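You operate a simulated robot arm through the tools that you are given. There is no shell and no other tool.

The job below is to be done with a simulated two-armed robot. You get a single attempt, and the scene is never put back.

JOB
Tighten the four housing bolts to 15 Nm in dot order.
Fine: set the torque dial first; orange driver, put back; one dot first, four dots last, one run each. Set down upright: orange driver.

Only the result counts: the job must be done as asked and must still hold three seconds after the hand-in. Knocking over, shifting, dropping, spilling or breaking anything else fails it.

ROBOT AND FRAMES
Two 7-joint arms with fingered hands on one trunk that stands fixed in place. Base frame: the origin is at the foot of the trunk, x ahead of it, y to its left, z up; the work surface is at about z = 88. Units: cm, degrees, N and s.
The left shoulder is at [2.1, 18.2, 147.8], the right one opposite. With the tool pointing down near the work surface each hand reaches from about 10 to 66 cm from the base axis, measured 20 degrees to its own side. Payload 3.8 kg a hand.
The TCP of each hand is the grasp point between the finger pads, 3 cm short of the fingertips. In the tool frame z runs along the fingers and y along their closing line. Largest opening 10.4 cm; the body of the gripper starts 3.5 cm behind the TCP. The gripper is a hand of 4 fingers: y runs from the thumb to the fingers, the wrist lies at [-1.7, -10.4, -17.8] in the tool frame, and closing takes about 1.5 s.
Orientation is told as [roll, pitch, yaw] about the base's x, y, z axes, in that order, counted from this pose: with the fingers straight down and the wrist toward the robot, the tool's x, y and z point along [0, 1, 0], [1, 0, 0] and [0, 0, -1] of the base frame.

CONTROLS
- The arms move only by the tool move_arm. It takes "left_deltas", "right_deltas" or both (then of equal length, played together; a hand with none holds still); each is a list of rows, each an object of numbers (a shift or turn left out is 0, a gripper value left out holds the last): "tx", "ty", "tz": the shift along the base's x, y, z in cm; "wx", "wy", "wz": the turn, a rotation vector about the base's x, y, z in degrees; "hand": the finger opening in cm, from 0 to 10.4. In form: [{"tx": .., "ty": .., "tz": .., "wx": .., "wy": .., "wz": .., "hand": ..}, ...]. A call has 1 to 20 rows; each row shifts and turns the commanded pose from where the row before left it. Each row takes 0.2 s and may step no farther than 5 cm and 8.6 degrees from the row before; otherwise, or with a gripper value out of range, the whole call is refused. A pose out of reach is approached as far as the arm can. The call stops where the force on the tool passes 70 N (or 10 N more than at its start, if that is more) or the arm is blocked; 0.2 s more then pass. Each finger travels about 7.2 cm/s and halts on what it meets, pressing with about 22 N; the grip force reading is that of the motor and also rises with nothing between the fingers. The clock runs only during rows and for 0.2 s after the last one: add rows that do not move to give the fingers time. It gives the time, the measured TCP pose, the force on the tool (base axes), the opening and the grip force at its end, in the units of the frame above (readings bear some noise), with the torque about the TCP (base axes, N m) and any sound that the robot's microphone picked up, and new pictures: "views" is both (left out), scene, wrist or none (wrist: the cameras of the hands that moved).
- Cameras (640 x 400 px; columns grow to the right, rows downward): "scene" is now at [8.8, -3.89, 164.45]; the picture's right is [-0.46, -0.89, 0.00], its down [-0.58, 0.31, -0.75] and it looks along [0.66, -0.35, -0.66] (base axes); focal length 314 px, centre (320, 200). "left" rides on the left gripper at [-6.6, -9, -12.6] in its tool frame; the picture's right is [-0.78, -0.30, 0.56], its down [0.57, -0.70, 0.42] and it looks along [0.27, 0.65, 0.71] (tool axes); focal length 275 px, centre (320, 200). "right" rides on the right gripper at [6.6, -9, -12.6] in its tool frame; the picture's right is [-0.78, 0.30, -0.56], its down [-0.57, -0.70, 0.42] and it looks along [-0.26, 0.65, 0.71] (tool axes); focal length 275 px, centre (320, 200). There is no depth. A picture from a camera that has moved, and an enlarged one, comes with that camera's place and axes in the base frame and with its lens.
- raise_lower(by): slides the trunk up (or, below 0, down) by that many cm; the arms and the scene camera ride with it, the base frame stays. It gives what a move gives, with no picture.
- set_grasp(shape, hand): the hand has 4 fingers and takes this shape, open, in about a second: jaw (thumb against the fingers, like two jaws); tri (thumb and two fingers); tip (a fingertip pinch); poke (one finger out to press); point (the index stretched); flat (the hand flat); cup (the hand cupped); fist (a fist). The gripper value then closes the fingers along that shape, each until it touches; the sizes above hold for jaw. It gives what a move gives, with no picture.
- pan_tilt(pan, tilt): turns the head with the scene camera to pan (to the left, within 86 degrees either way) and tilt (down, from -29 to 69), counted from straight ahead of the robot. It gives what a move gives, and a new picture of the scene camera.
- enlarge(camera, box): a new picture of the part [left, top, right, bottom] of that camera's present view, enlarged. The clock stands still meanwhile.
- sign_off(): hands the job in; it is judged then, once.

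Nothing tells you positions but the pictures and the camera data. Unless the task says otherwise, let go and move clear before handing in.

The tools are called by a JSON object that holds its "name" and its "arguments". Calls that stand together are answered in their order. move_arm: Moves the arms, as the interface text tells. Its arguments: {"type":"object","properties":{"left_deltas":{"type":"array","items":{"type":"object","properties":{"tx":{"type":"number"},"ty":{"type":"number"},"tz":{"type":"number"},"wx":{"type":"number"},"wy":{"type":"number"},"wz":{"type":"number"},"hand":{"type":"number"}}}},"right_deltas":{"type":"array","items":{"type":"object","properties":{"tx":{"type":"number"},"ty":{"type":"number"},"tz":{"type":"number"},"wx":{"type":"number"},"wy":{"type":"number"},"wz":{"type":"number"},"hand":{"type":"number"}}}},"views":{"type":"string","enum":["both","scene","wrist","none"]}},"required":[]} The other tools are called the same way: raise_lower (by) slides the trunk up or down; set_grasp (shape, hand) gives the hand a shape; pan_tilt (pan, tilt) turns the head that bears the scene camera; enlarge (camera, box) takes an enlarged picture of a part of a camera's view; sign_off () hands the job in.

At the start:

```text
clock: 0.0
left_tcp_pos: [56.7, -6.73, 134.49]
left_tool_rot: [-0.1, 0.1, 0.2]
left_ft_force: [0.7, 0.7, 0.4]
left_moment: [0.02, 0.02, 0.02]
left_width: 10.36
left_gripper_force: 0.0
left_shape: jaw
right_tcp_pos: [27.49, -42.76, 124.76]
right_tool_rot: [-0.1, 0.0, 0.1]
right_ft_force: [0.8, 0.6, -0.5]
right_moment: [0.0, 0.02, 0.04]
right_width: 10.35
right_gripper_force: 0.0
right_shape: jaw
trunk travel left (down, up): [-62.8, 12.8]
head pan, tilt: [-27.7, 41.3]
```

scene: 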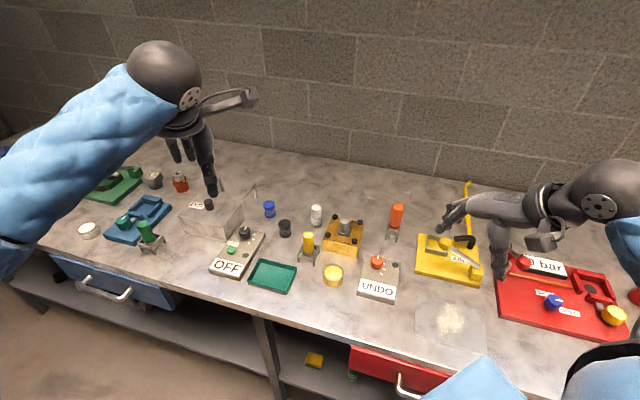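
right: 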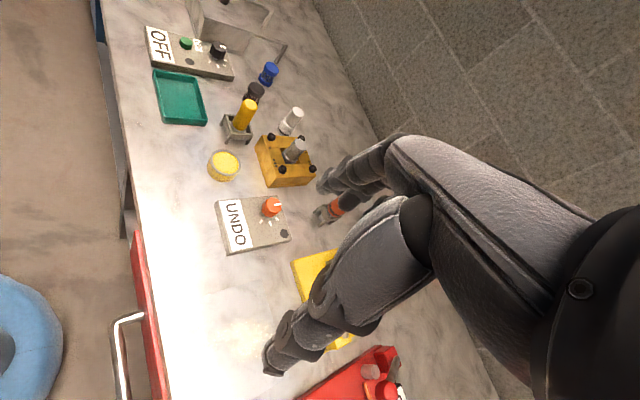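
left: 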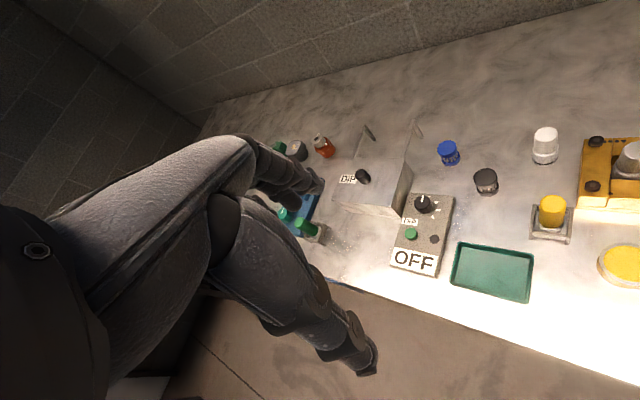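

I see a bench with an orange housing carrying four dark bolts, an orange driver and a yellow driver in stands, a green-handled one further left, and two grey dial boxes ("OFF" and "UNDO"). I'll enlarge these areas before moving anything.

{"name": "enlarge", "arguments": {"camera": "scene", "box": [290, 180, 420, 310]}}

{"name": "enlarge", "arguments": {"camera": "scene", "box": [190, 180, 320, 300]}}

{"name": "enlarge", "arguments": {"camera": "scene", "box": [350, 240, 410, 305]}}

{"name": "enlarge", "arguments": {"camera": "right", "box": [200, 90, 400, 260]}}

{"name": "enlarge", "arguments": {"camera": "scene", "box": [400, 180, 640, 340]}}

{"name": "enlarge", "arguments": {"camera": "scene", "box": [70, 150, 210, 260]}}

```text
3.08 times, centred on (355, 245) of scene
camera zoom: at [8.8, -3.89, 164.45], right [-0.46, -0.89, 0.0], down [-0.58, 0.31, -0.75], along [0.66, -0.35, -0.66], focal length 966 px, centre (212, 62)
```

zoom: 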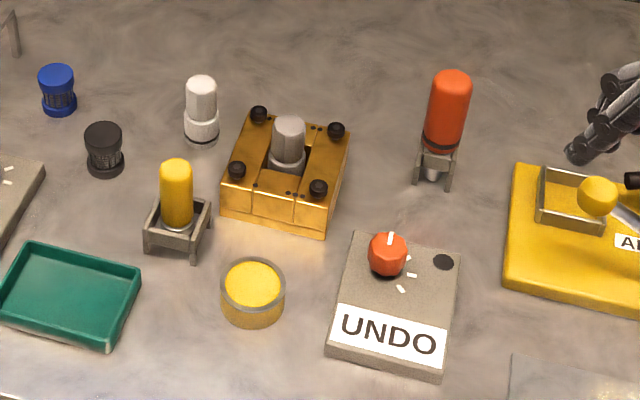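

```text
3.33 times, centred on (255, 240) of scene
camera zoom: at [8.8, -3.89, 164.45], right [-0.46, -0.89, 0.0], down [-0.58, 0.31, -0.75], along [0.66, -0.35, -0.66], focal length 1046 px, centre (537, 67)
```

zoom: 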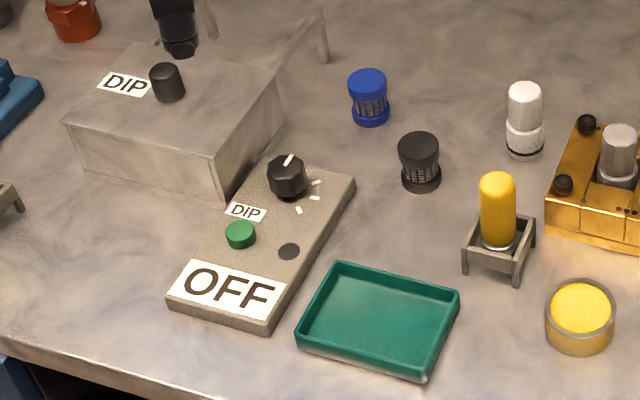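

```text
6.15 times, centred on (380, 272) of scene
camera zoom: at [8.8, -3.89, 164.45], right [-0.46, -0.89, 0.0], down [-0.58, 0.31, -0.75], along [0.66, -0.35, -0.66], focal length 1931 px, centre (-49, -246)
```

zoom: 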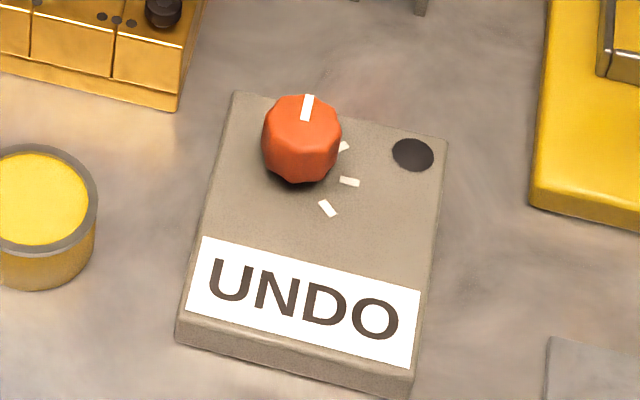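

```text
2.35 times, centred on (300, 175) of right
camera zoom: at [18.51, -36.2, 137.41], right [0.3, -0.78, 0.56], down [-0.7, -0.57, -0.42], along [0.65, -0.26, -0.71], focal length 648 px, centre (367, 259)
```

zoom: 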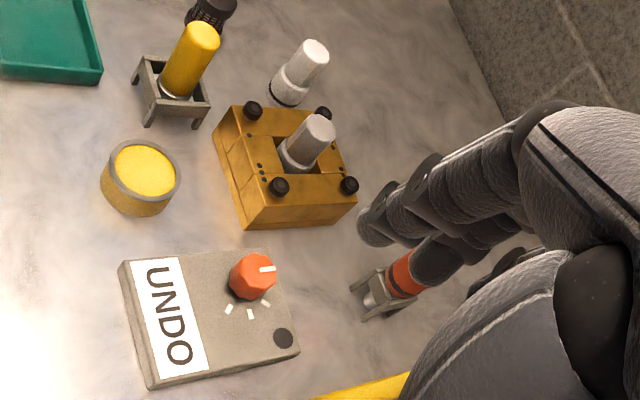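

```text
2.50 times, centred on (520, 260) of scene
camera zoom: at [8.8, -3.89, 164.45], right [-0.46, -0.89, 0.0], down [-0.58, 0.31, -0.75], along [0.66, -0.35, -0.66], focal length 784 px, centre (-180, 50)
```

zoom: 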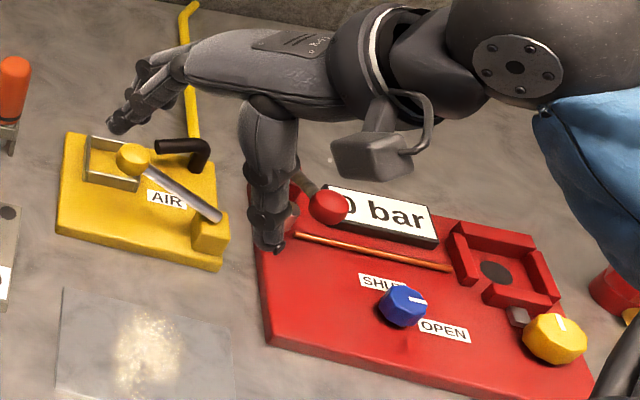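

```text
3.64 times, centred on (140, 205) of scene
camera zoom: at [8.8, -3.89, 164.45], right [-0.46, -0.89, 0.0], down [-0.58, 0.31, -0.75], along [0.66, -0.35, -0.66], focal length 1141 px, centre (974, 182)
```

zoom: 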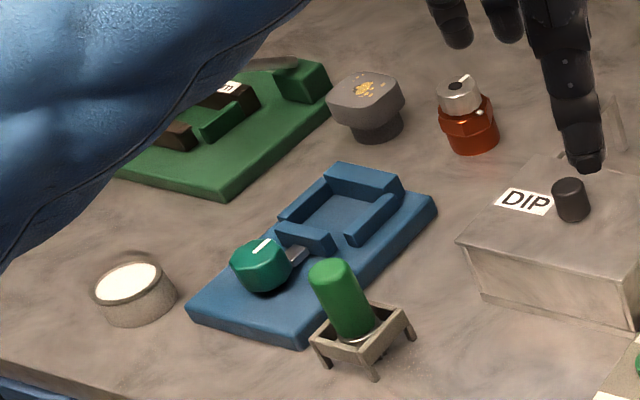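

I take the orange-knobbed "UNDO" box (about [50, -44]) to be the torque dial, the orange driver to stand near [58, -56], and the housing to be near [63, -40]. I need a sharper view of the dots and dial ticks.

{"name": "enlarge", "arguments": {"camera": "scene", "box": [320, 205, 368, 260]}}

{"name": "enlarge", "arguments": {"camera": "right", "box": [250, 125, 325, 190]}}

{"name": "enlarge", "arguments": {"camera": "right", "box": [210, 185, 300, 260]}}

{"name": "enlarge", "arguments": {"camera": "scene", "box": [370, 195, 425, 250]}}

```text
7.27 times, centred on (344, 232) of scene
camera zoom: at [8.8, -3.89, 164.45], right [-0.46, -0.89, 0.0], down [-0.58, 0.31, -0.75], along [0.66, -0.35, -0.66], focal length 2282 px, centre (146, -36)
```

zoom: 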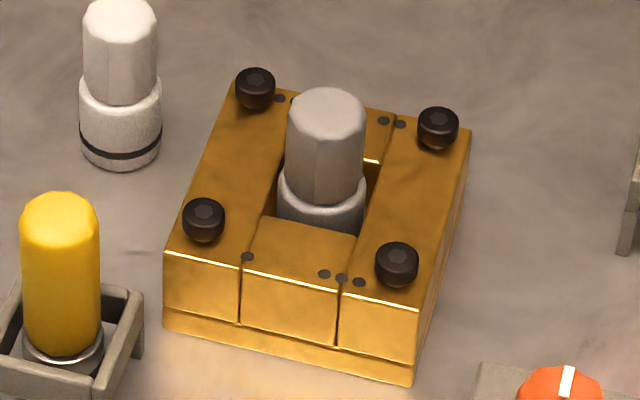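

```text
6.15 times, centred on (288, 158) of right
camera zoom: at [18.51, -36.2, 137.41], right [0.3, -0.78, 0.56], down [-0.7, -0.57, -0.42], along [0.65, -0.26, -0.71], focal length 1694 px, centre (520, 462)
```

zoom: 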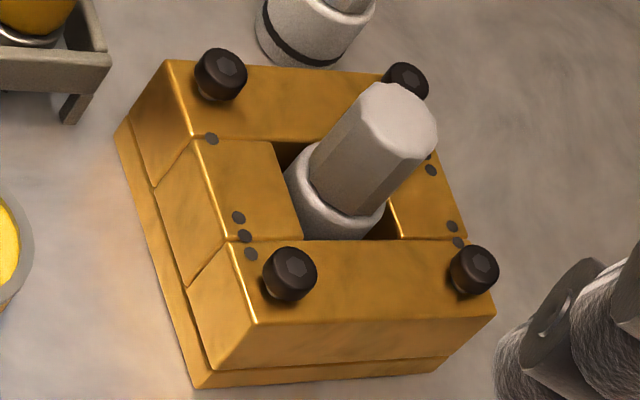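

```text
5.33 times, centred on (255, 222) of right
camera zoom: at [18.51, -36.2, 137.41], right [0.3, -0.78, 0.56], down [-0.7, -0.57, -0.42], along [0.65, -0.26, -0.71], focal length 1468 px, centre (667, 80)
```

zoom: 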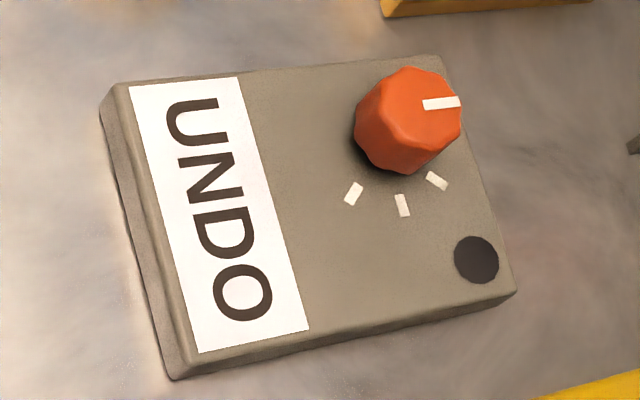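

```text
7.27 times, centred on (398, 222) of scene
camera zoom: at [8.8, -3.89, 164.45], right [-0.46, -0.89, 0.0], down [-0.58, 0.31, -0.75], along [0.66, -0.35, -0.66], focal length 2282 px, centre (-244, 36)
```

zoom: 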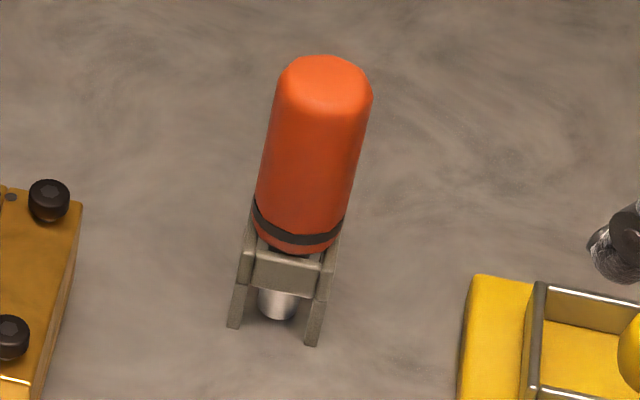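

The dots read as one at near-left, two at far-right, three at near-right, and presumably four at far-left, which the grey peg partly hides. I'll bring the right hand over the dial box for a closer look at the ticks and all the dots.

{"name": "move_arm", "arguments": {"right_deltas": [{"tx": 4, "ty": 0, "tz": -2.5}, {"tx": 4, "ty": 0, "tz": -2.5}, {"tx": 4, "ty": 0, "tz": -2.5}, {"tx": 4, "ty": 0, "tz": -2.5}, {"tx": 4, "ty": 0, "tz": -2.5}, {}]}}

```text
clock: 1.4
left_tcp_pos: [56.65, -6.69, 134.46]
left_tool_rot: [0.0, 0.1, 0.0]
left_ft_force: [-0.5, 0.8, -0.2]
left_moment: [-0.02, -0.02, -0.03]
left_width: 10.39
left_gripper_force: 0.1
left_shape: jaw
right_tcp_pos: [47.7, -42.65, 112.43]
right_tool_rot: [0.0, 0.0, 0.0]
right_ft_force: [-0.5, -0.5, 0.3]
right_moment: [-0.01, -0.04, -0.02]
right_width: 10.37
right_gripper_force: 0.1
right_shape: jaw
trunk travel left (down, up): [-62.8, 12.8]
head pan, tilt: [-27.7, 41.3]
camera scene: at [8.69, -3.91, 164.45], right [-0.46, -0.89, 0.0], down [-0.58, 0.31, -0.75], along [0.67, -0.35, -0.66], focal length 314 px, centre (320, 200)
camera right: at [38.65, -36.16, 124.99], right [0.3, -0.78, 0.56], down [-0.7, -0.57, -0.42], along [0.65, -0.26, -0.71], focal length 275 px, centre (320, 200)
```

scene: 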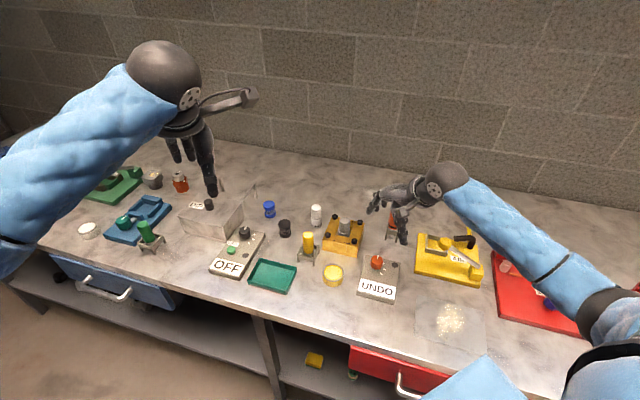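
right: 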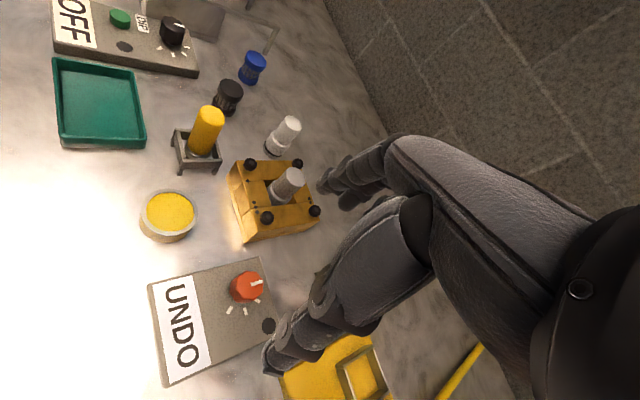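

The hand is now above and beside the dial box. I'll zoom in on the dial and the housing from here.

{"name": "enlarge", "arguments": {"camera": "right", "box": [145, 250, 285, 385]}}

{"name": "enlarge", "arguments": {"camera": "right", "box": [220, 150, 325, 245]}}

{"name": "enlarge", "arguments": {"camera": "scene", "box": [355, 245, 407, 305]}}

```text
2.96 times, centred on (215, 318) of right
camera zoom: at [38.65, -36.16, 124.99], right [0.3, -0.78, 0.56], down [-0.7, -0.57, -0.42], along [0.65, -0.26, -0.71], focal length 816 px, centre (631, -148)
```

zoom: 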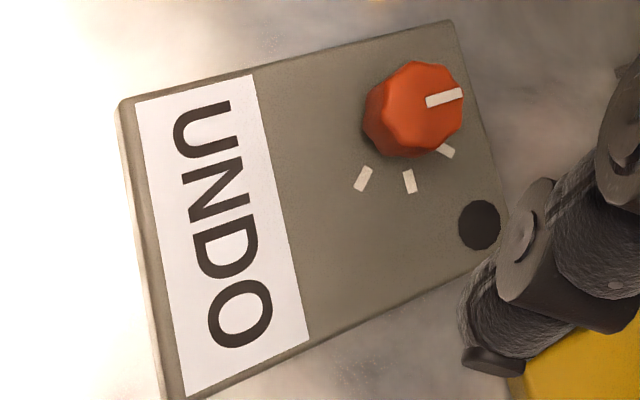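

```text
4.21 times, centred on (272, 198) of right
camera zoom: at [38.65, -36.16, 124.99], right [0.3, -0.78, 0.56], down [-0.7, -0.57, -0.42], along [0.65, -0.26, -0.71], focal length 1159 px, centre (520, 210)
```

zoom: 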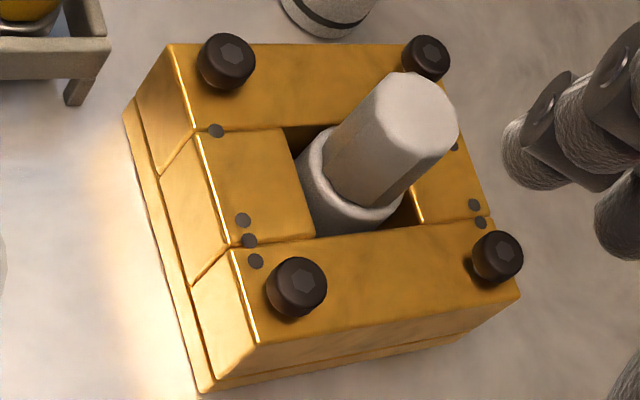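

```text
6.67 times, centred on (381, 275) of scene
camera zoom: at [8.69, -3.91, 164.45], right [-0.46, -0.89, 0.0], down [-0.58, 0.31, -0.75], along [0.67, -0.35, -0.66], focal length 2092 px, centre (-87, -300)
```

zoom: 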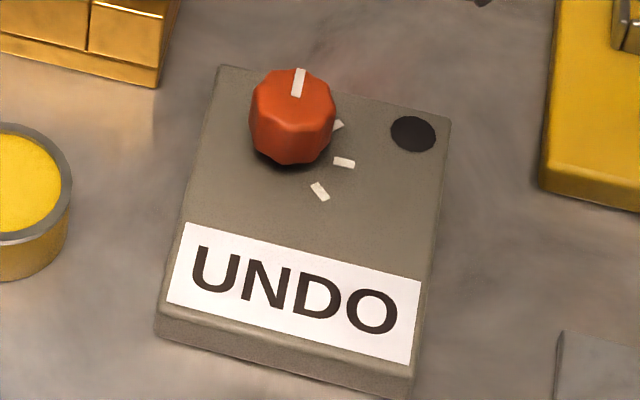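

The four-position dial has its knob centre near [50.4, -43.7]. Its pointer is at UNDO now and the three ticks are about 50, 90 and 130 degrees clockwise. I'll narrow the hand, turn it 20 degrees and come down to just above the knob.

{"name": "move_arm", "arguments": {"right_deltas": [{"tx": 0.9, "ty": -0.35, "tz": -2, "wz": 6.7, "hand": 6}, {"tx": 0.9, "ty": -0.35, "tz": -2, "wz": 6.7, "hand": 6}, {"tx": 0.9, "ty": -0.35, "tz": -2, "wz": 6.6, "hand": 6}, {"tz": -2.5}, {"tz": -2.5}, {"tz": -1.5}, {}]}}

```text
clock: 3.0
left_tcp_pos: [56.61, -6.79, 134.4]
left_tool_rot: [0.0, 0.0, 0.2]
left_ft_force: [-0.4, 0.7, 0.0]
left_moment: [0.0, 0.03, -0.02]
left_width: 10.34
left_gripper_force: 0.1
left_shape: jaw
right_tcp_pos: [50.31, -43.69, 99.86]
right_tool_rot: [0.0, 0.0, 20.1]
right_ft_force: [-0.6, 0.5, -0.2]
right_moment: [0.03, -0.02, 0.01]
right_width: 6.06
right_gripper_force: 0.1
right_shape: jaw
trunk travel left (down, up): [-62.8, 12.8]
head pan, tilt: [-27.7, 41.3]
camera scene: at [8.78, -3.89, 164.45], right [-0.46, -0.89, 0.0], down [-0.58, 0.31, -0.75], along [0.66, -0.35, -0.66], focal length 314 px, centre (320, 200)
camera right: at [39.51, -40.64, 112.44], right [0.54, -0.63, 0.56], down [-0.46, -0.78, -0.43], along [0.7, -0.03, -0.71], focal length 275 px, centre (320, 200)
```

scene: 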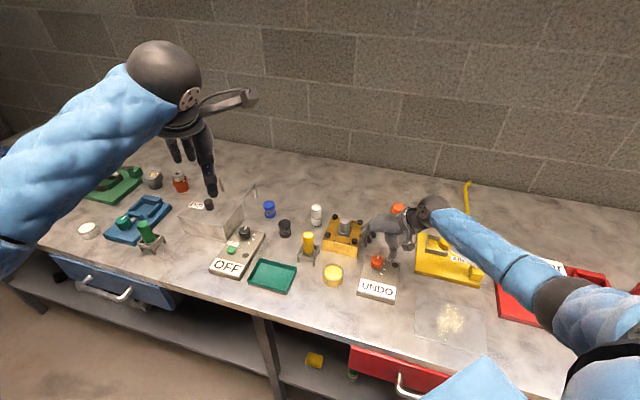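
right: 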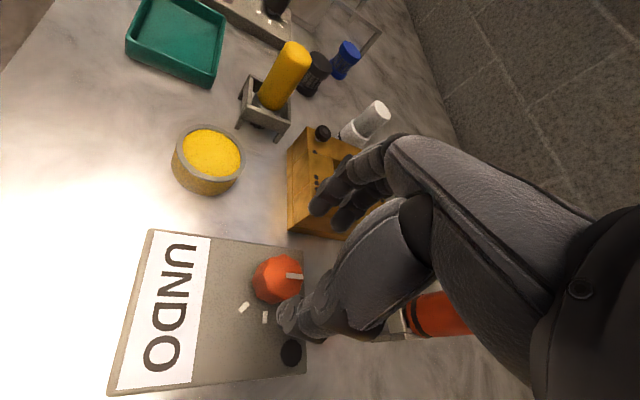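

The thumb and fingers look set to straddle the knob. I'll zoom in to check clearance to the housing before going down.

{"name": "enlarge", "arguments": {"camera": "right", "box": [230, 160, 390, 370]}}

{"name": "enlarge", "arguments": {"camera": "scene", "box": [330, 200, 430, 305]}}

```text
1.90 times, centred on (310, 265) of right
camera zoom: at [39.51, -40.64, 112.44], right [0.54, -0.63, 0.56], down [-0.46, -0.78, -0.43], along [0.7, -0.03, -0.71], focal length 524 px, centre (339, 76)
```

zoom: 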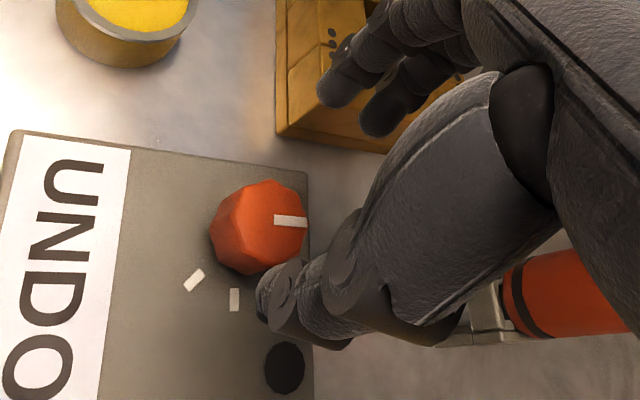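

```text
3.81 times, centred on (380, 252) of scene
camera zoom: at [8.78, -3.89, 164.45], right [-0.46, -0.89, 0.0], down [-0.58, 0.31, -0.75], along [0.66, -0.35, -0.66], focal length 1195 px, centre (91, 0)
```

zoom: 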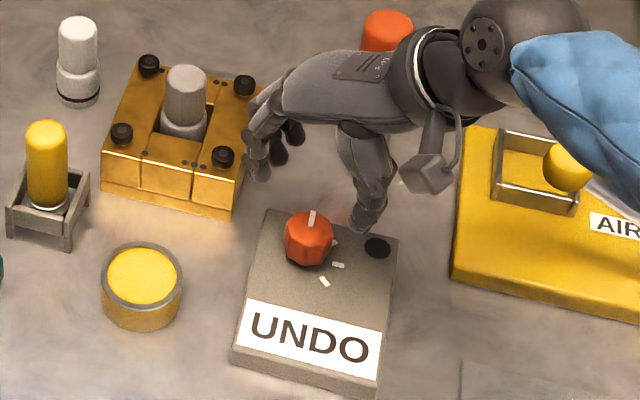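

Clearances look good: the tips will stop about 1 cm above the box and the fingers stay clear of the housing corner. I'll descend and close on the knob.

{"name": "move_arm", "arguments": {"right_deltas": [{"tz": -1.5, "hand": 5.4}, {"tz": -1.5}, {"tz": -1.5}, {"tz": -1.3}, {}, {"hand": 3}, {"hand": 3}, {"hand": 3}, {"hand": 3}, {"hand": 3}]}}

{"name": "enlarge", "arguments": {"camera": "scene", "box": [330, 200, 430, 305]}}

```text
clock: 5.2
left_tcp_pos: [56.77, -6.81, 134.36]
left_tool_rot: [0.0, 0.0, 0.2]
left_ft_force: [-0.6, -0.3, 0.0]
left_moment: [0.03, 0.01, -0.01]
left_width: 10.37
left_gripper_force: 0.1
left_shape: jaw
right_tcp_pos: [50.19, -43.83, 94.12]
right_tool_rot: [0.0, 0.0, 20.2]
right_ft_force: [-2.2, -1.2, -0.1]
right_moment: [-0.03, 0.02, 0.01]
right_width: 3.11
right_gripper_force: 0.0
right_shape: jaw
trunk travel left (down, up): [-62.8, 12.8]
head pan, tilt: [-27.7, 41.3]
camera scene: at [8.77, -3.9, 164.45], right [-0.46, -0.89, 0.0], down [-0.58, 0.31, -0.75], along [0.67, -0.35, -0.66], focal length 314 px, centre (320, 200)
camera right: at [39.54, -40.71, 106.6], right [0.54, -0.63, 0.56], down [-0.46, -0.78, -0.42], along [0.7, -0.03, -0.71], focal length 275 px, centre (320, 200)
```

scene: 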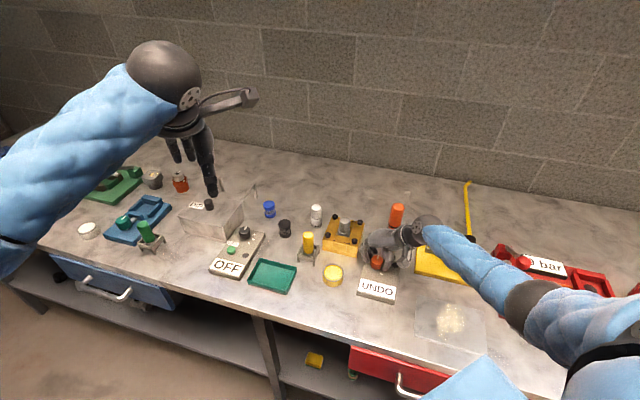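
right: 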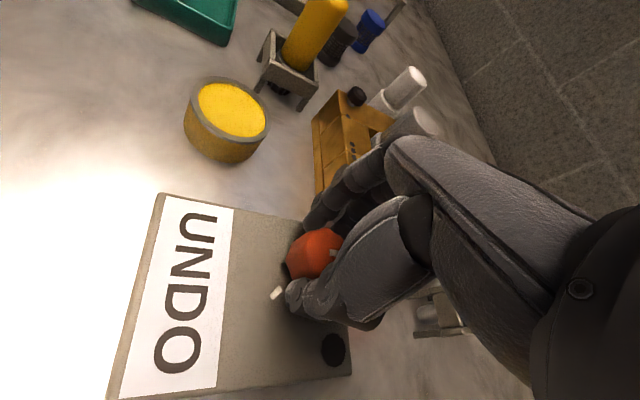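

```text
3.81 times, centred on (380, 252) of scene
camera zoom: at [8.77, -3.9, 164.45], right [-0.46, -0.89, 0.0], down [-0.58, 0.31, -0.75], along [0.67, -0.35, -0.66], focal length 1195 px, centre (91, 0)
```

zoom: 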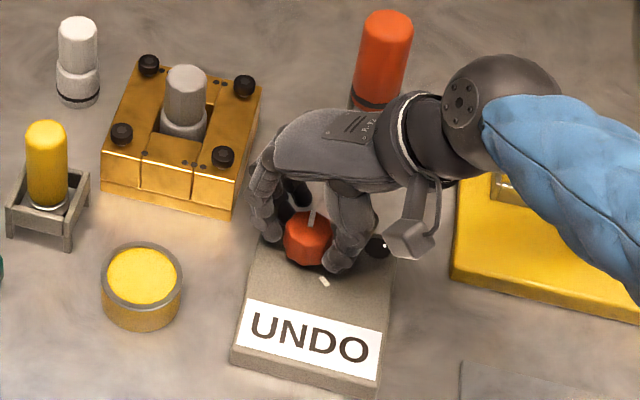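

The fingers are around the knob at 3.1 cm with little force yet. I'll close harder to get a firm grip.

{"name": "move_arm", "arguments": {"right_deltas": [{"hand": 1.5}, {"hand": 1.5}, {"hand": 1.5}, {"hand": 1.5}], "views": "none"}}

{"name": "enlarge", "arguments": {"camera": "scene", "box": [345, 225, 415, 305]}}

```text
clock: 6.2
left_tcp_pos: [56.61, -6.78, 134.53]
left_tool_rot: [0.0, 0.0, 0.1]
left_ft_force: [-0.3, 0.2, 0.3]
left_moment: [-0.03, -0.02, 0.03]
left_width: 10.38
left_gripper_force: 0.2
left_shape: jaw
right_tcp_pos: [50.12, -43.72, 93.87]
right_tool_rot: [0.1, 0.1, 20.1]
right_ft_force: [-5.8, -0.7, -1.2]
right_moment: [-0.01, 0.09, 0.0]
right_width: 2.57
right_gripper_force: 22.3
right_shape: jaw
trunk travel left (down, up): [-62.8, 12.8]
head pan, tilt: [-27.7, 41.3]
```

```text
5.00 times, centred on (380, 265) of scene
camera zoom: at [8.73, -3.92, 164.45], right [-0.46, -0.89, 0.0], down [-0.58, 0.31, -0.75], along [0.67, -0.35, -0.66], focal length 1569 px, centre (20, -125)
```

zoom: 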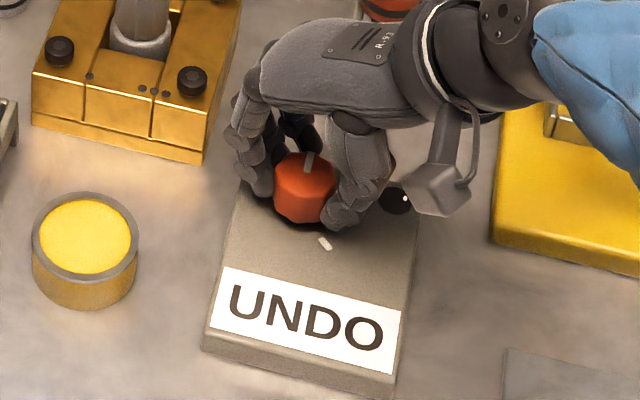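

The knob is gripped at 22 N. I'll ease the small side load and turn it about 50 degrees clockwise toward the first tick, then read the display.

{"name": "move_arm", "arguments": {"right_deltas": [{"tx": -0.15}, {"wz": -8.4}, {"wz": -8.4}, {"wz": -8.4}, {"wz": -8.4}, {"wz": -8.4}, {"wz": -8.4}, {}], "views": "wrist"}}

{"name": "enlarge", "arguments": {"camera": "scene", "box": [345, 225, 415, 305]}}

```text
clock: 8.0
left_tcp_pos: [56.73, -6.87, 134.36]
left_tool_rot: [0.0, 0.0, 0.2]
left_ft_force: [-0.1, 0.1, -0.5]
left_moment: [0.04, 0.01, -0.01]
left_width: 10.36
left_gripper_force: 0.0
left_shape: jaw
right_tcp_pos: [50.03, -43.79, 93.93]
right_tool_rot: [0.2, 0.0, -30.2]
right_ft_force: [3.3, -1.6, -3.6]
right_moment: [-0.11, -0.16, 0.08]
right_width: 2.52
right_gripper_force: 21.9
right_shape: jaw
trunk travel left (down, up): [-62.8, 12.8]
head pan, tilt: [-27.7, 41.3]
camera right: at [45.67, -33.6, 106.61], right [-0.14, -0.82, 0.56], down [-0.89, -0.14, -0.43], along [0.42, -0.56, -0.71], focal length 275 px, centre (320, 200)
```

right: 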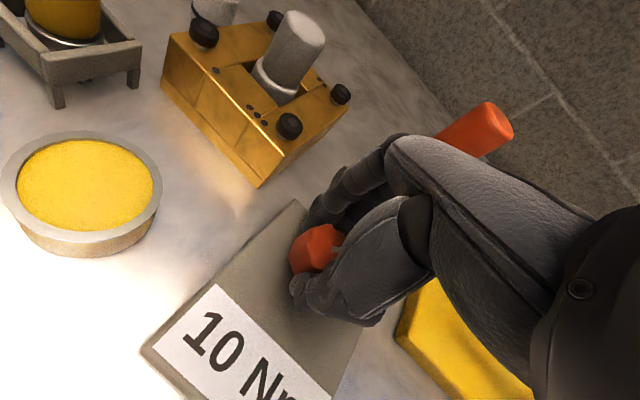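

```text
5.00 times, centred on (380, 265) of scene
camera zoom: at [8.88, -3.98, 164.44], right [-0.46, -0.89, 0.0], down [-0.59, 0.31, -0.75], along [0.66, -0.35, -0.66], focal length 1569 px, centre (20, -125)
```

zoom: 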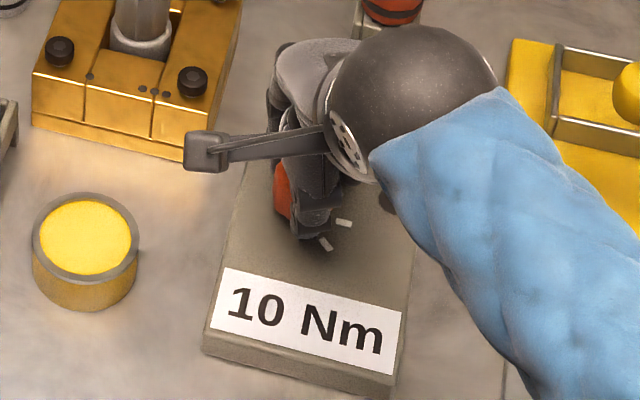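

The display reads 10 Nm at the first tick. I'll turn a further 40 degrees or so to the second tick.

{"name": "move_arm", "arguments": {"right_deltas": [{"wz": -8.2}, {"wz": -8.2}, {"wz": -8.2}, {"wz": -8.2}, {"wz": -8.2}, {}], "views": "wrist"}}

{"name": "enlarge", "arguments": {"camera": "scene", "box": [345, 225, 415, 305]}}

```text
clock: 9.4
left_tcp_pos: [56.72, -6.78, 134.56]
left_tool_rot: [0.0, 0.0, 0.1]
left_ft_force: [-0.1, 0.5, -0.2]
left_moment: [0.0, -0.01, -0.01]
left_width: 10.38
left_gripper_force: 0.1
left_shape: jaw
right_tcp_pos: [50.04, -43.83, 93.9]
right_tool_rot: [0.0, 0.0, -71.3]
right_ft_force: [3.3, -3.6, 0.9]
right_moment: [-0.17, -0.12, 0.04]
right_width: 2.56
right_gripper_force: 22.3
right_shape: jaw
trunk travel left (down, up): [-62.8, 12.8]
head pan, tilt: [-27.7, 41.3]
camera right: at [53.51, -33.22, 106.58], right [-0.64, -0.53, 0.56], down [-0.77, 0.48, -0.43], along [-0.04, -0.7, -0.71], focal length 275 px, centre (320, 200)
```

right: 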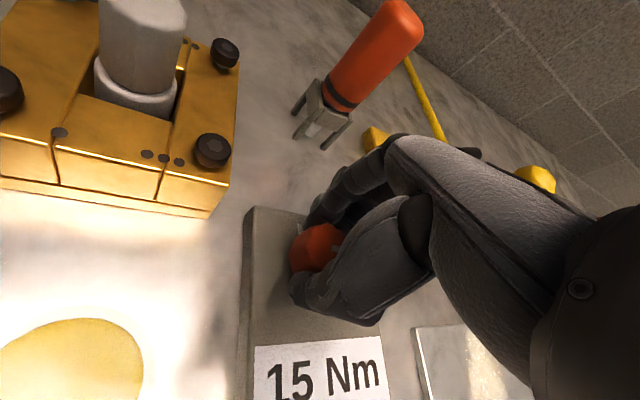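

```text
5.00 times, centred on (380, 265) of scene
camera zoom: at [8.85, -3.96, 164.44], right [-0.46, -0.89, 0.0], down [-0.58, 0.31, -0.75], along [0.66, -0.35, -0.66], focal length 1569 px, centre (20, -125)
```

zoom: 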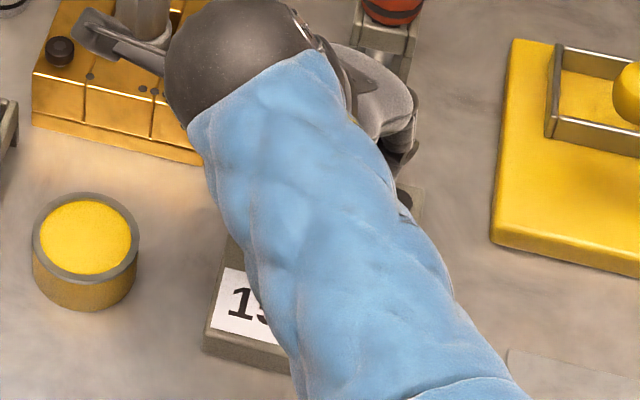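

The display reads 15 Nm. I'll release the knob gently, lift straight up and check that the dial holds.

{"name": "move_arm", "arguments": {"right_deltas": [{"hand": 3.5}, {"hand": 4.5}, {"hand": 5.4}, {"hand": 5.4}, {"tz": 2}, {"tz": 3}, {"tz": 3}, {"tz": 4}, {"tz": 4}, {}], "views": "both"}}

{"name": "enlarge", "arguments": {"camera": "right", "box": [180, 180, 440, 400]}}

```text
clock: 11.6
left_tcp_pos: [56.75, -6.84, 134.31]
left_tool_rot: [0.0, 0.0, 0.0]
left_ft_force: [0.3, -0.3, -0.1]
left_moment: [-0.06, -0.02, -0.01]
left_width: 10.37
left_gripper_force: 0.1
left_shape: jaw
right_tcp_pos: [50.02, -43.9, 109.99]
right_tool_rot: [0.0, 0.0, -71.2]
right_ft_force: [0.9, -0.5, 0.1]
right_moment: [0.02, 0.0, -0.02]
right_width: 5.36
right_gripper_force: 0.0
right_shape: jaw
trunk travel left (down, up): [-62.8, 12.8]
head pan, tilt: [-27.7, 41.3]
camera scene: at [8.81, -3.92, 164.44], right [-0.46, -0.89, 0.0], down [-0.58, 0.31, -0.75], along [0.66, -0.35, -0.66], focal length 314 px, centre (320, 200)
camera right: at [53.47, -33.31, 122.54], right [-0.64, -0.53, 0.56], down [-0.77, 0.48, -0.42], along [-0.04, -0.7, -0.71], focal length 275 px, centre (320, 200)
```

scene: 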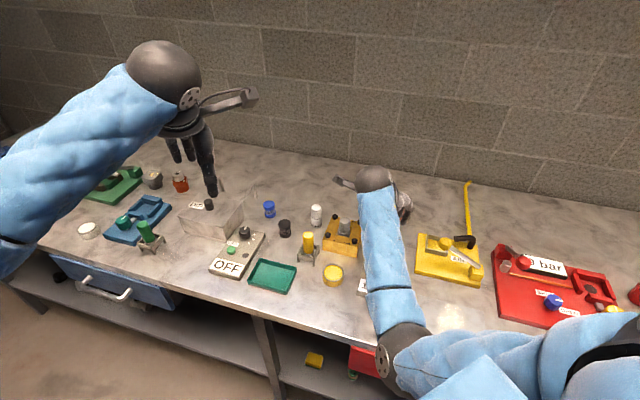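
right: 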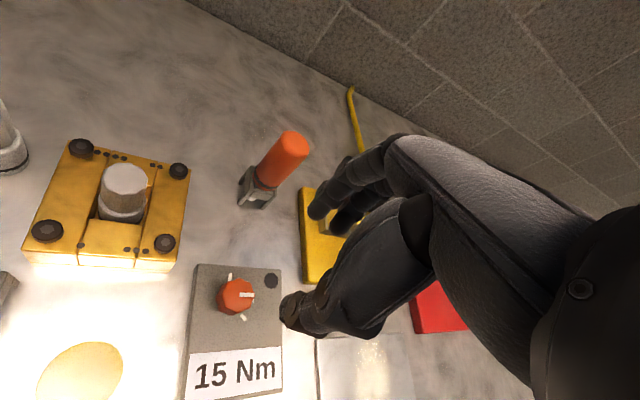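

```text
1.82 times, centred on (310, 290) of right
camera zoom: at [53.47, -33.31, 122.54], right [-0.64, -0.53, 0.56], down [-0.77, 0.48, -0.42], along [-0.04, -0.7, -0.71], focal length 500 px, centre (338, 36)
```

zoom: 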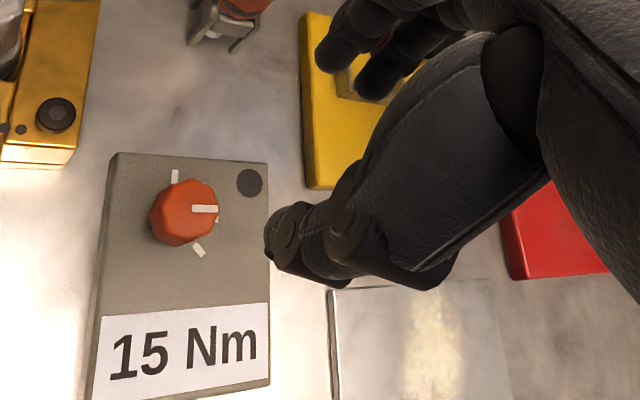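

The dial holds at 15 Nm. From this angle I'll confirm the four dots at the far-left bolt and look closely at the orange driver and its stand.

{"name": "enlarge", "arguments": {"camera": "right", "box": [15, 130, 200, 280]}}

{"name": "enlarge", "arguments": {"camera": "right", "box": [230, 120, 320, 220]}}

{"name": "enlarge", "arguments": {"camera": "scene", "box": [300, 180, 430, 290]}}

```text
2.67 times, centred on (108, 205) of right
camera zoom: at [53.47, -33.31, 122.54], right [-0.64, -0.53, 0.56], down [-0.77, 0.48, -0.42], along [-0.04, -0.7, -0.71], focal length 734 px, centre (887, 187)
```

zoom: 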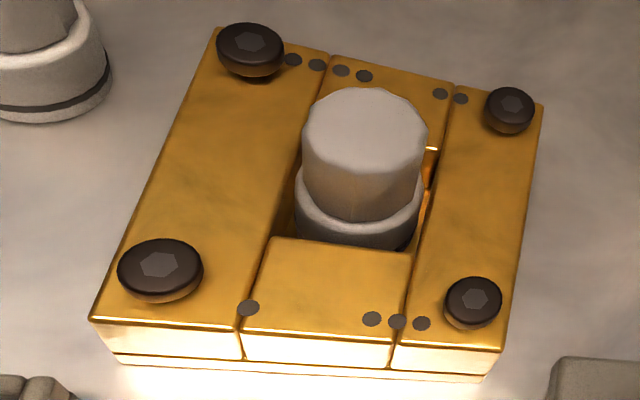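

```text
4.00 times, centred on (275, 170) of right
camera zoom: at [53.47, -33.31, 122.54], right [-0.64, -0.53, 0.56], down [-0.77, 0.48, -0.42], along [-0.04, -0.7, -0.71], focal length 1101 px, centre (500, 320)
```

zoom: 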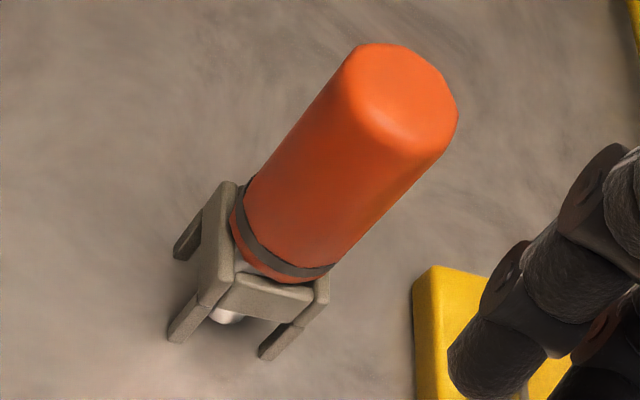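

```text
3.64 times, centred on (365, 235) of scene
camera zoom: at [8.81, -3.92, 164.44], right [-0.46, -0.89, 0.0], down [-0.58, 0.31, -0.75], along [0.66, -0.35, -0.66], focal length 1141 px, centre (156, 73)
```

zoom: 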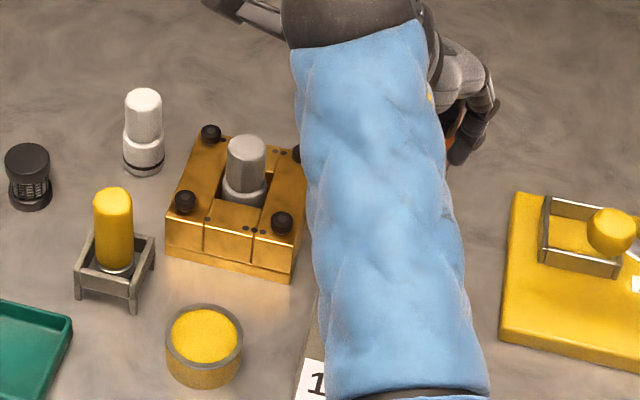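

All dots are confirmed: near-left one, far-right two, near-right three, far-left four. The orange driver stands at about [58.8, -56.4], from z ≈ 88.5 to 101.6. I'll raise the right hand, yaw it to about -30, then lower the trunk 15 cm to gain forward reach.

{"name": "move_arm", "arguments": {"right_deltas": [{"tx": 0.8, "ty": -1.2, "tz": 3, "wz": 8.2}, {"tx": 0.8, "ty": -1.2, "tz": 3, "wz": 8.2}, {"tx": 0.8, "ty": -1.2, "tz": 3, "wz": 8.2}, {"tx": 0.8, "ty": -1.2, "tz": 3, "wz": 8.2}, {"tx": 0.8, "ty": -1.2, "tz": 3, "wz": 8.2}, {}], "views": "none"}}

{"name": "raise_lower", "arguments": {"by": -15}}

{"name": "move_arm", "arguments": {"right_deltas": [{"hand": 6.5}]}}

```text
clock: 13.0
left_tcp_pos: [56.65, -6.72, 134.28]
left_tool_rot: [0.1, 0.1, 0.1]
left_ft_force: [-0.5, -0.3, 0.2]
left_moment: [-0.01, -0.02, 0.04]
left_width: 10.37
left_gripper_force: 0.2
left_shape: jaw
right_tcp_pos: [53.98, -49.96, 124.99]
right_tool_rot: [0.0, 0.0, -30.1]
right_ft_force: [-0.3, -0.2, 0.2]
right_moment: [-0.03, 0.0, 0.0]
right_width: 5.37
right_gripper_force: 0.1
right_shape: jaw
trunk travel left (down, up): [-62.8, 12.8]
head pan, tilt: [-27.7, 41.3]
```

```text
clock: 14.8
left_tcp_pos: [56.8, -6.66, 119.59]
left_tool_rot: [0.1, -0.1, 0.1]
left_ft_force: [-0.1, 0.3, 0.0]
left_moment: [-0.02, 0.03, -0.02]
left_width: 10.38
left_gripper_force: 0.0
left_shape: jaw
right_tcp_pos: [53.89, -49.81, 110.03]
right_tool_rot: [0.0, 0.0, -30.3]
right_ft_force: [0.1, -1.5, -0.1]
right_moment: [-0.03, -0.01, -0.03]
right_width: 5.36
right_gripper_force: 0.1
right_shape: jaw
trunk travel left (down, up): [-47.8, 27.8]
head pan, tilt: [-27.7, 41.3]
```

```text
clock: 15.2
left_tcp_pos: [56.75, -6.78, 119.41]
left_tool_rot: [0.0, 0.0, 0.2]
left_ft_force: [0.2, -0.1, 0.1]
left_moment: [0.0, 0.03, 0.0]
left_width: 10.32
left_gripper_force: 0.1
left_shape: jaw
right_tcp_pos: [54.11, -49.79, 110.0]
right_tool_rot: [0.1, 0.0, -30.4]
right_ft_force: [0.3, 1.0, 0.1]
right_moment: [-0.02, -0.01, 0.02]
right_width: 6.47
right_gripper_force: 0.0
right_shape: jaw
trunk travel left (down, up): [-47.8, 27.8]
head pan, tilt: [-27.7, 41.3]
camera scene: at [10.08, -3.9, 149.4], right [-0.46, -0.89, 0.0], down [-0.58, 0.31, -0.75], along [0.66, -0.35, -0.66], focal length 314 px, centre (320, 200)
camera right: at [49.63, -39.61, 122.61], right [-0.14, -0.82, 0.56], down [-0.89, -0.14, -0.42], along [0.43, -0.56, -0.71], focal length 275 px, centre (320, 200)
```

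scene: 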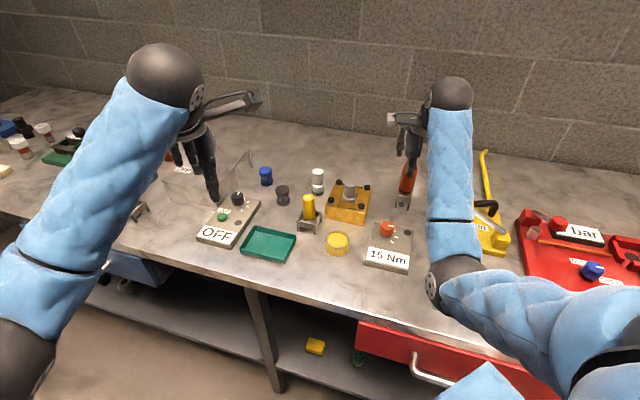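
right: 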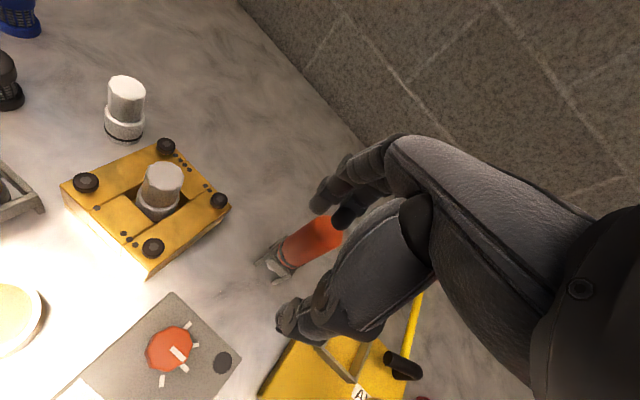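

With the trunk lowered, reach is comfortable. I'll move the right hand directly over the orange driver, staying above its top.

{"name": "move_arm", "arguments": {"right_deltas": [{"tx": 1.6, "ty": -2.2}, {"tx": 1.6, "ty": -2.2}, {"tx": 1.5, "ty": -2.2, "tz": -1}, {}]}}

{"name": "enlarge", "arguments": {"camera": "right", "box": [240, 170, 400, 360]}}

{"name": "enlarge", "arguments": {"camera": "scene", "box": [360, 90, 490, 230]}}

```text
clock: 16.1
left_tcp_pos: [56.74, -6.72, 119.36]
left_tool_rot: [0.0, -0.1, 0.0]
left_ft_force: [-0.3, -0.2, -0.5]
left_moment: [-0.03, 0.02, 0.02]
left_width: 10.36
left_gripper_force: 0.0
left_shape: jaw
right_tcp_pos: [58.79, -56.43, 109.19]
right_tool_rot: [0.0, 0.0, -30.3]
right_ft_force: [-0.1, 0.5, -0.2]
right_moment: [-0.02, 0.03, 0.03]
right_width: 6.48
right_gripper_force: 0.0
right_shape: jaw
trunk travel left (down, up): [-47.8, 27.8]
head pan, tilt: [-27.7, 41.3]
camera scene: at [10.05, -3.84, 149.4], right [-0.46, -0.89, 0.0], down [-0.58, 0.31, -0.75], along [0.67, -0.35, -0.66], focal length 314 px, centre (320, 200)
camera right: at [54.49, -46.13, 121.76], right [-0.14, -0.82, 0.56], down [-0.89, -0.14, -0.43], along [0.43, -0.56, -0.71], focal length 275 px, centre (320, 200)
```

scene: 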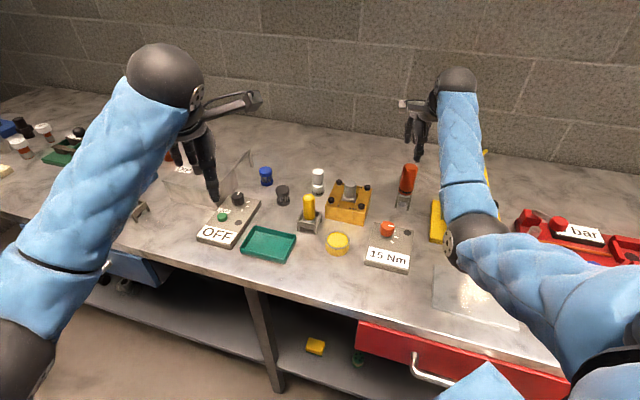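
right: 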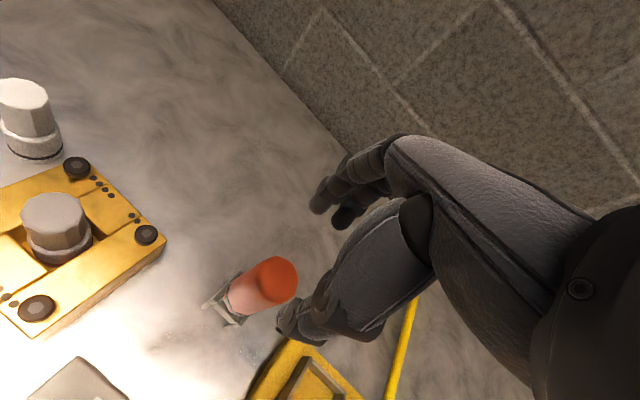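

```text
2.11 times, centred on (320, 265) of right
camera zoom: at [54.49, -46.13, 121.76], right [-0.14, -0.82, 0.56], down [-0.89, -0.14, -0.43], along [0.43, -0.56, -0.71], focal length 580 px, centre (320, 63)
```

zoom: 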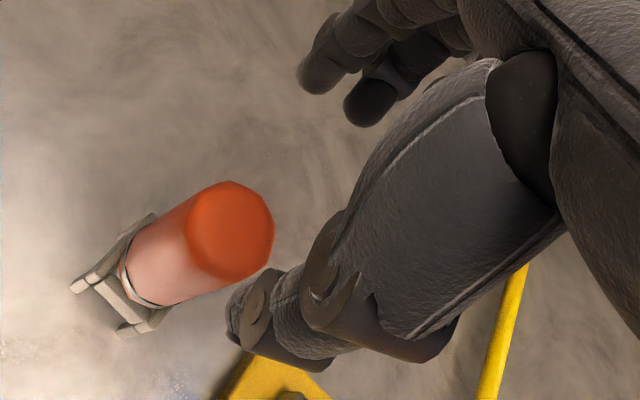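

```text
2.86 times, centred on (425, 160) of scene
camera zoom: at [10.05, -3.84, 149.4], right [-0.46, -0.89, 0.0], down [-0.58, 0.31, -0.75], along [0.67, -0.35, -0.66], focal length 897 px, centre (20, 314)
```

zoom: 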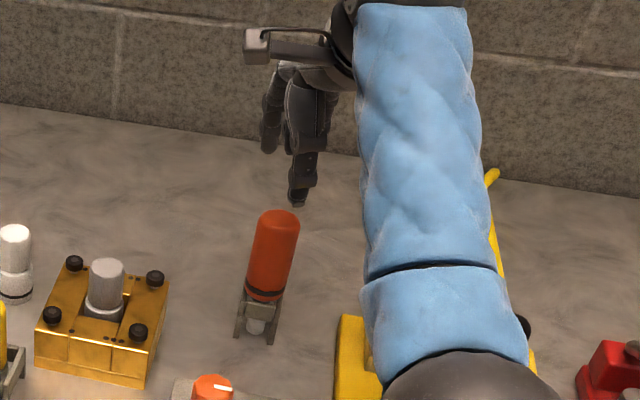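

The driver top is at [58.75, -56.4], right under the grasp point. I'll descend so the palm stops just above its top and the fingers surround the handle.

{"name": "move_arm", "arguments": {"right_deltas": [{"tz": -2.5}, {"tz": -2.5}, {"tz": -2.5}, {"tz": -1.5}, {"tz": -1.0}, {}]}}

{"name": "enlarge", "arguments": {"camera": "scene", "box": [360, 110, 460, 220]}}

{"name": "enlarge", "arguments": {"camera": "right", "box": [240, 170, 400, 360]}}

```text
clock: 17.6
left_tcp_pos: [56.77, -6.79, 119.44]
left_tool_rot: [0.1, 0.0, 0.2]
left_ft_force: [0.6, -0.3, 0.4]
left_moment: [0.02, 0.01, 0.03]
left_width: 10.34
left_gripper_force: 0.0
left_shape: jaw
right_tcp_pos: [58.89, -56.43, 99.0]
right_tool_rot: [0.0, 0.0, -30.4]
right_ft_force: [0.2, -0.3, 0.0]
right_moment: [0.04, -0.01, 0.03]
right_width: 6.51
right_gripper_force: 0.0
right_shape: jaw
trunk travel left (down, up): [-47.8, 27.8]
head pan, tilt: [-27.7, 41.3]
camera scene: at [10.08, -3.88, 149.4], right [-0.46, -0.89, 0.0], down [-0.58, 0.31, -0.75], along [0.66, -0.35, -0.66], focal length 314 px, centre (320, 200)
camera right: at [54.45, -46.17, 111.63], right [-0.14, -0.82, 0.56], down [-0.89, -0.14, -0.42], along [0.43, -0.56, -0.71], focal length 275 px, centre (320, 200)
```

scene: 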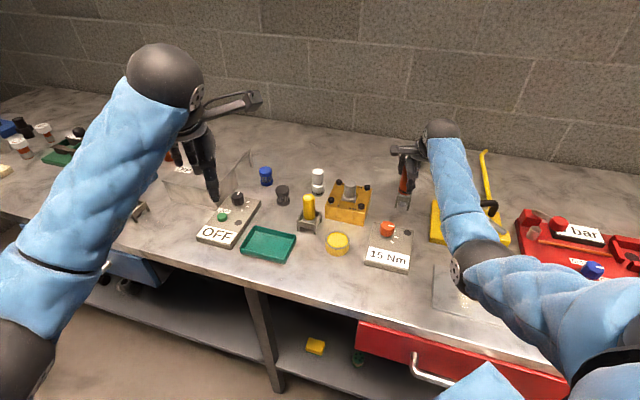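
right: 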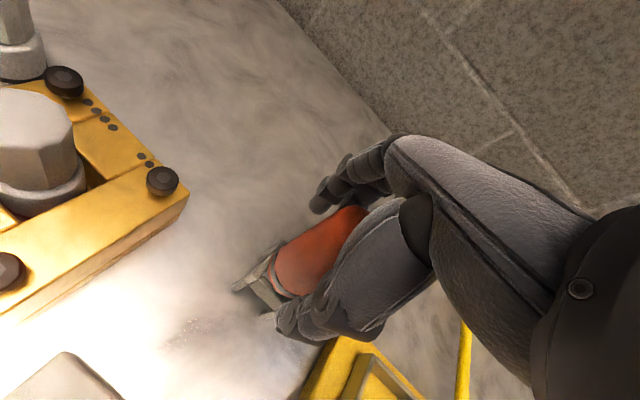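

```text
3.64 times, centred on (410, 165) of scene
camera zoom: at [10.08, -3.88, 149.4], right [-0.46, -0.89, 0.0], down [-0.58, 0.31, -0.75], along [0.66, -0.35, -0.66], focal length 1141 px, centre (-7, 327)
```

zoom: 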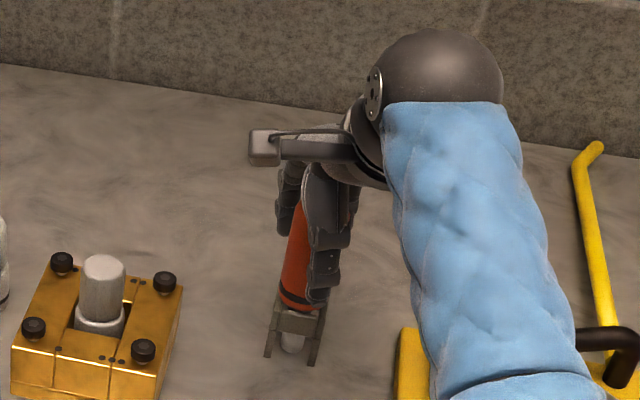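

```text
2.11 times, centred on (320, 265) of right
camera zoom: at [54.45, -46.17, 111.63], right [-0.14, -0.82, 0.56], down [-0.89, -0.14, -0.42], along [0.43, -0.56, -0.71], focal length 580 px, centre (320, 63)
```

zoom: 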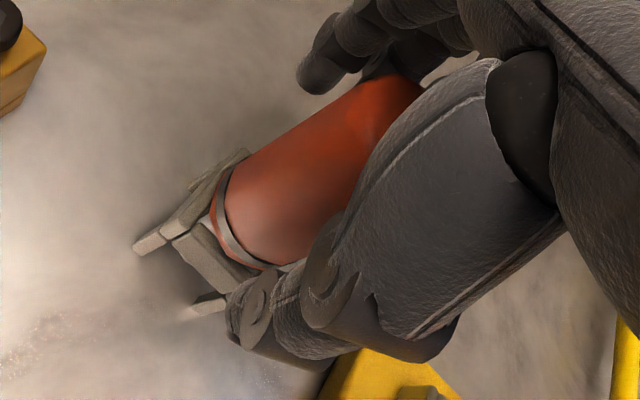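

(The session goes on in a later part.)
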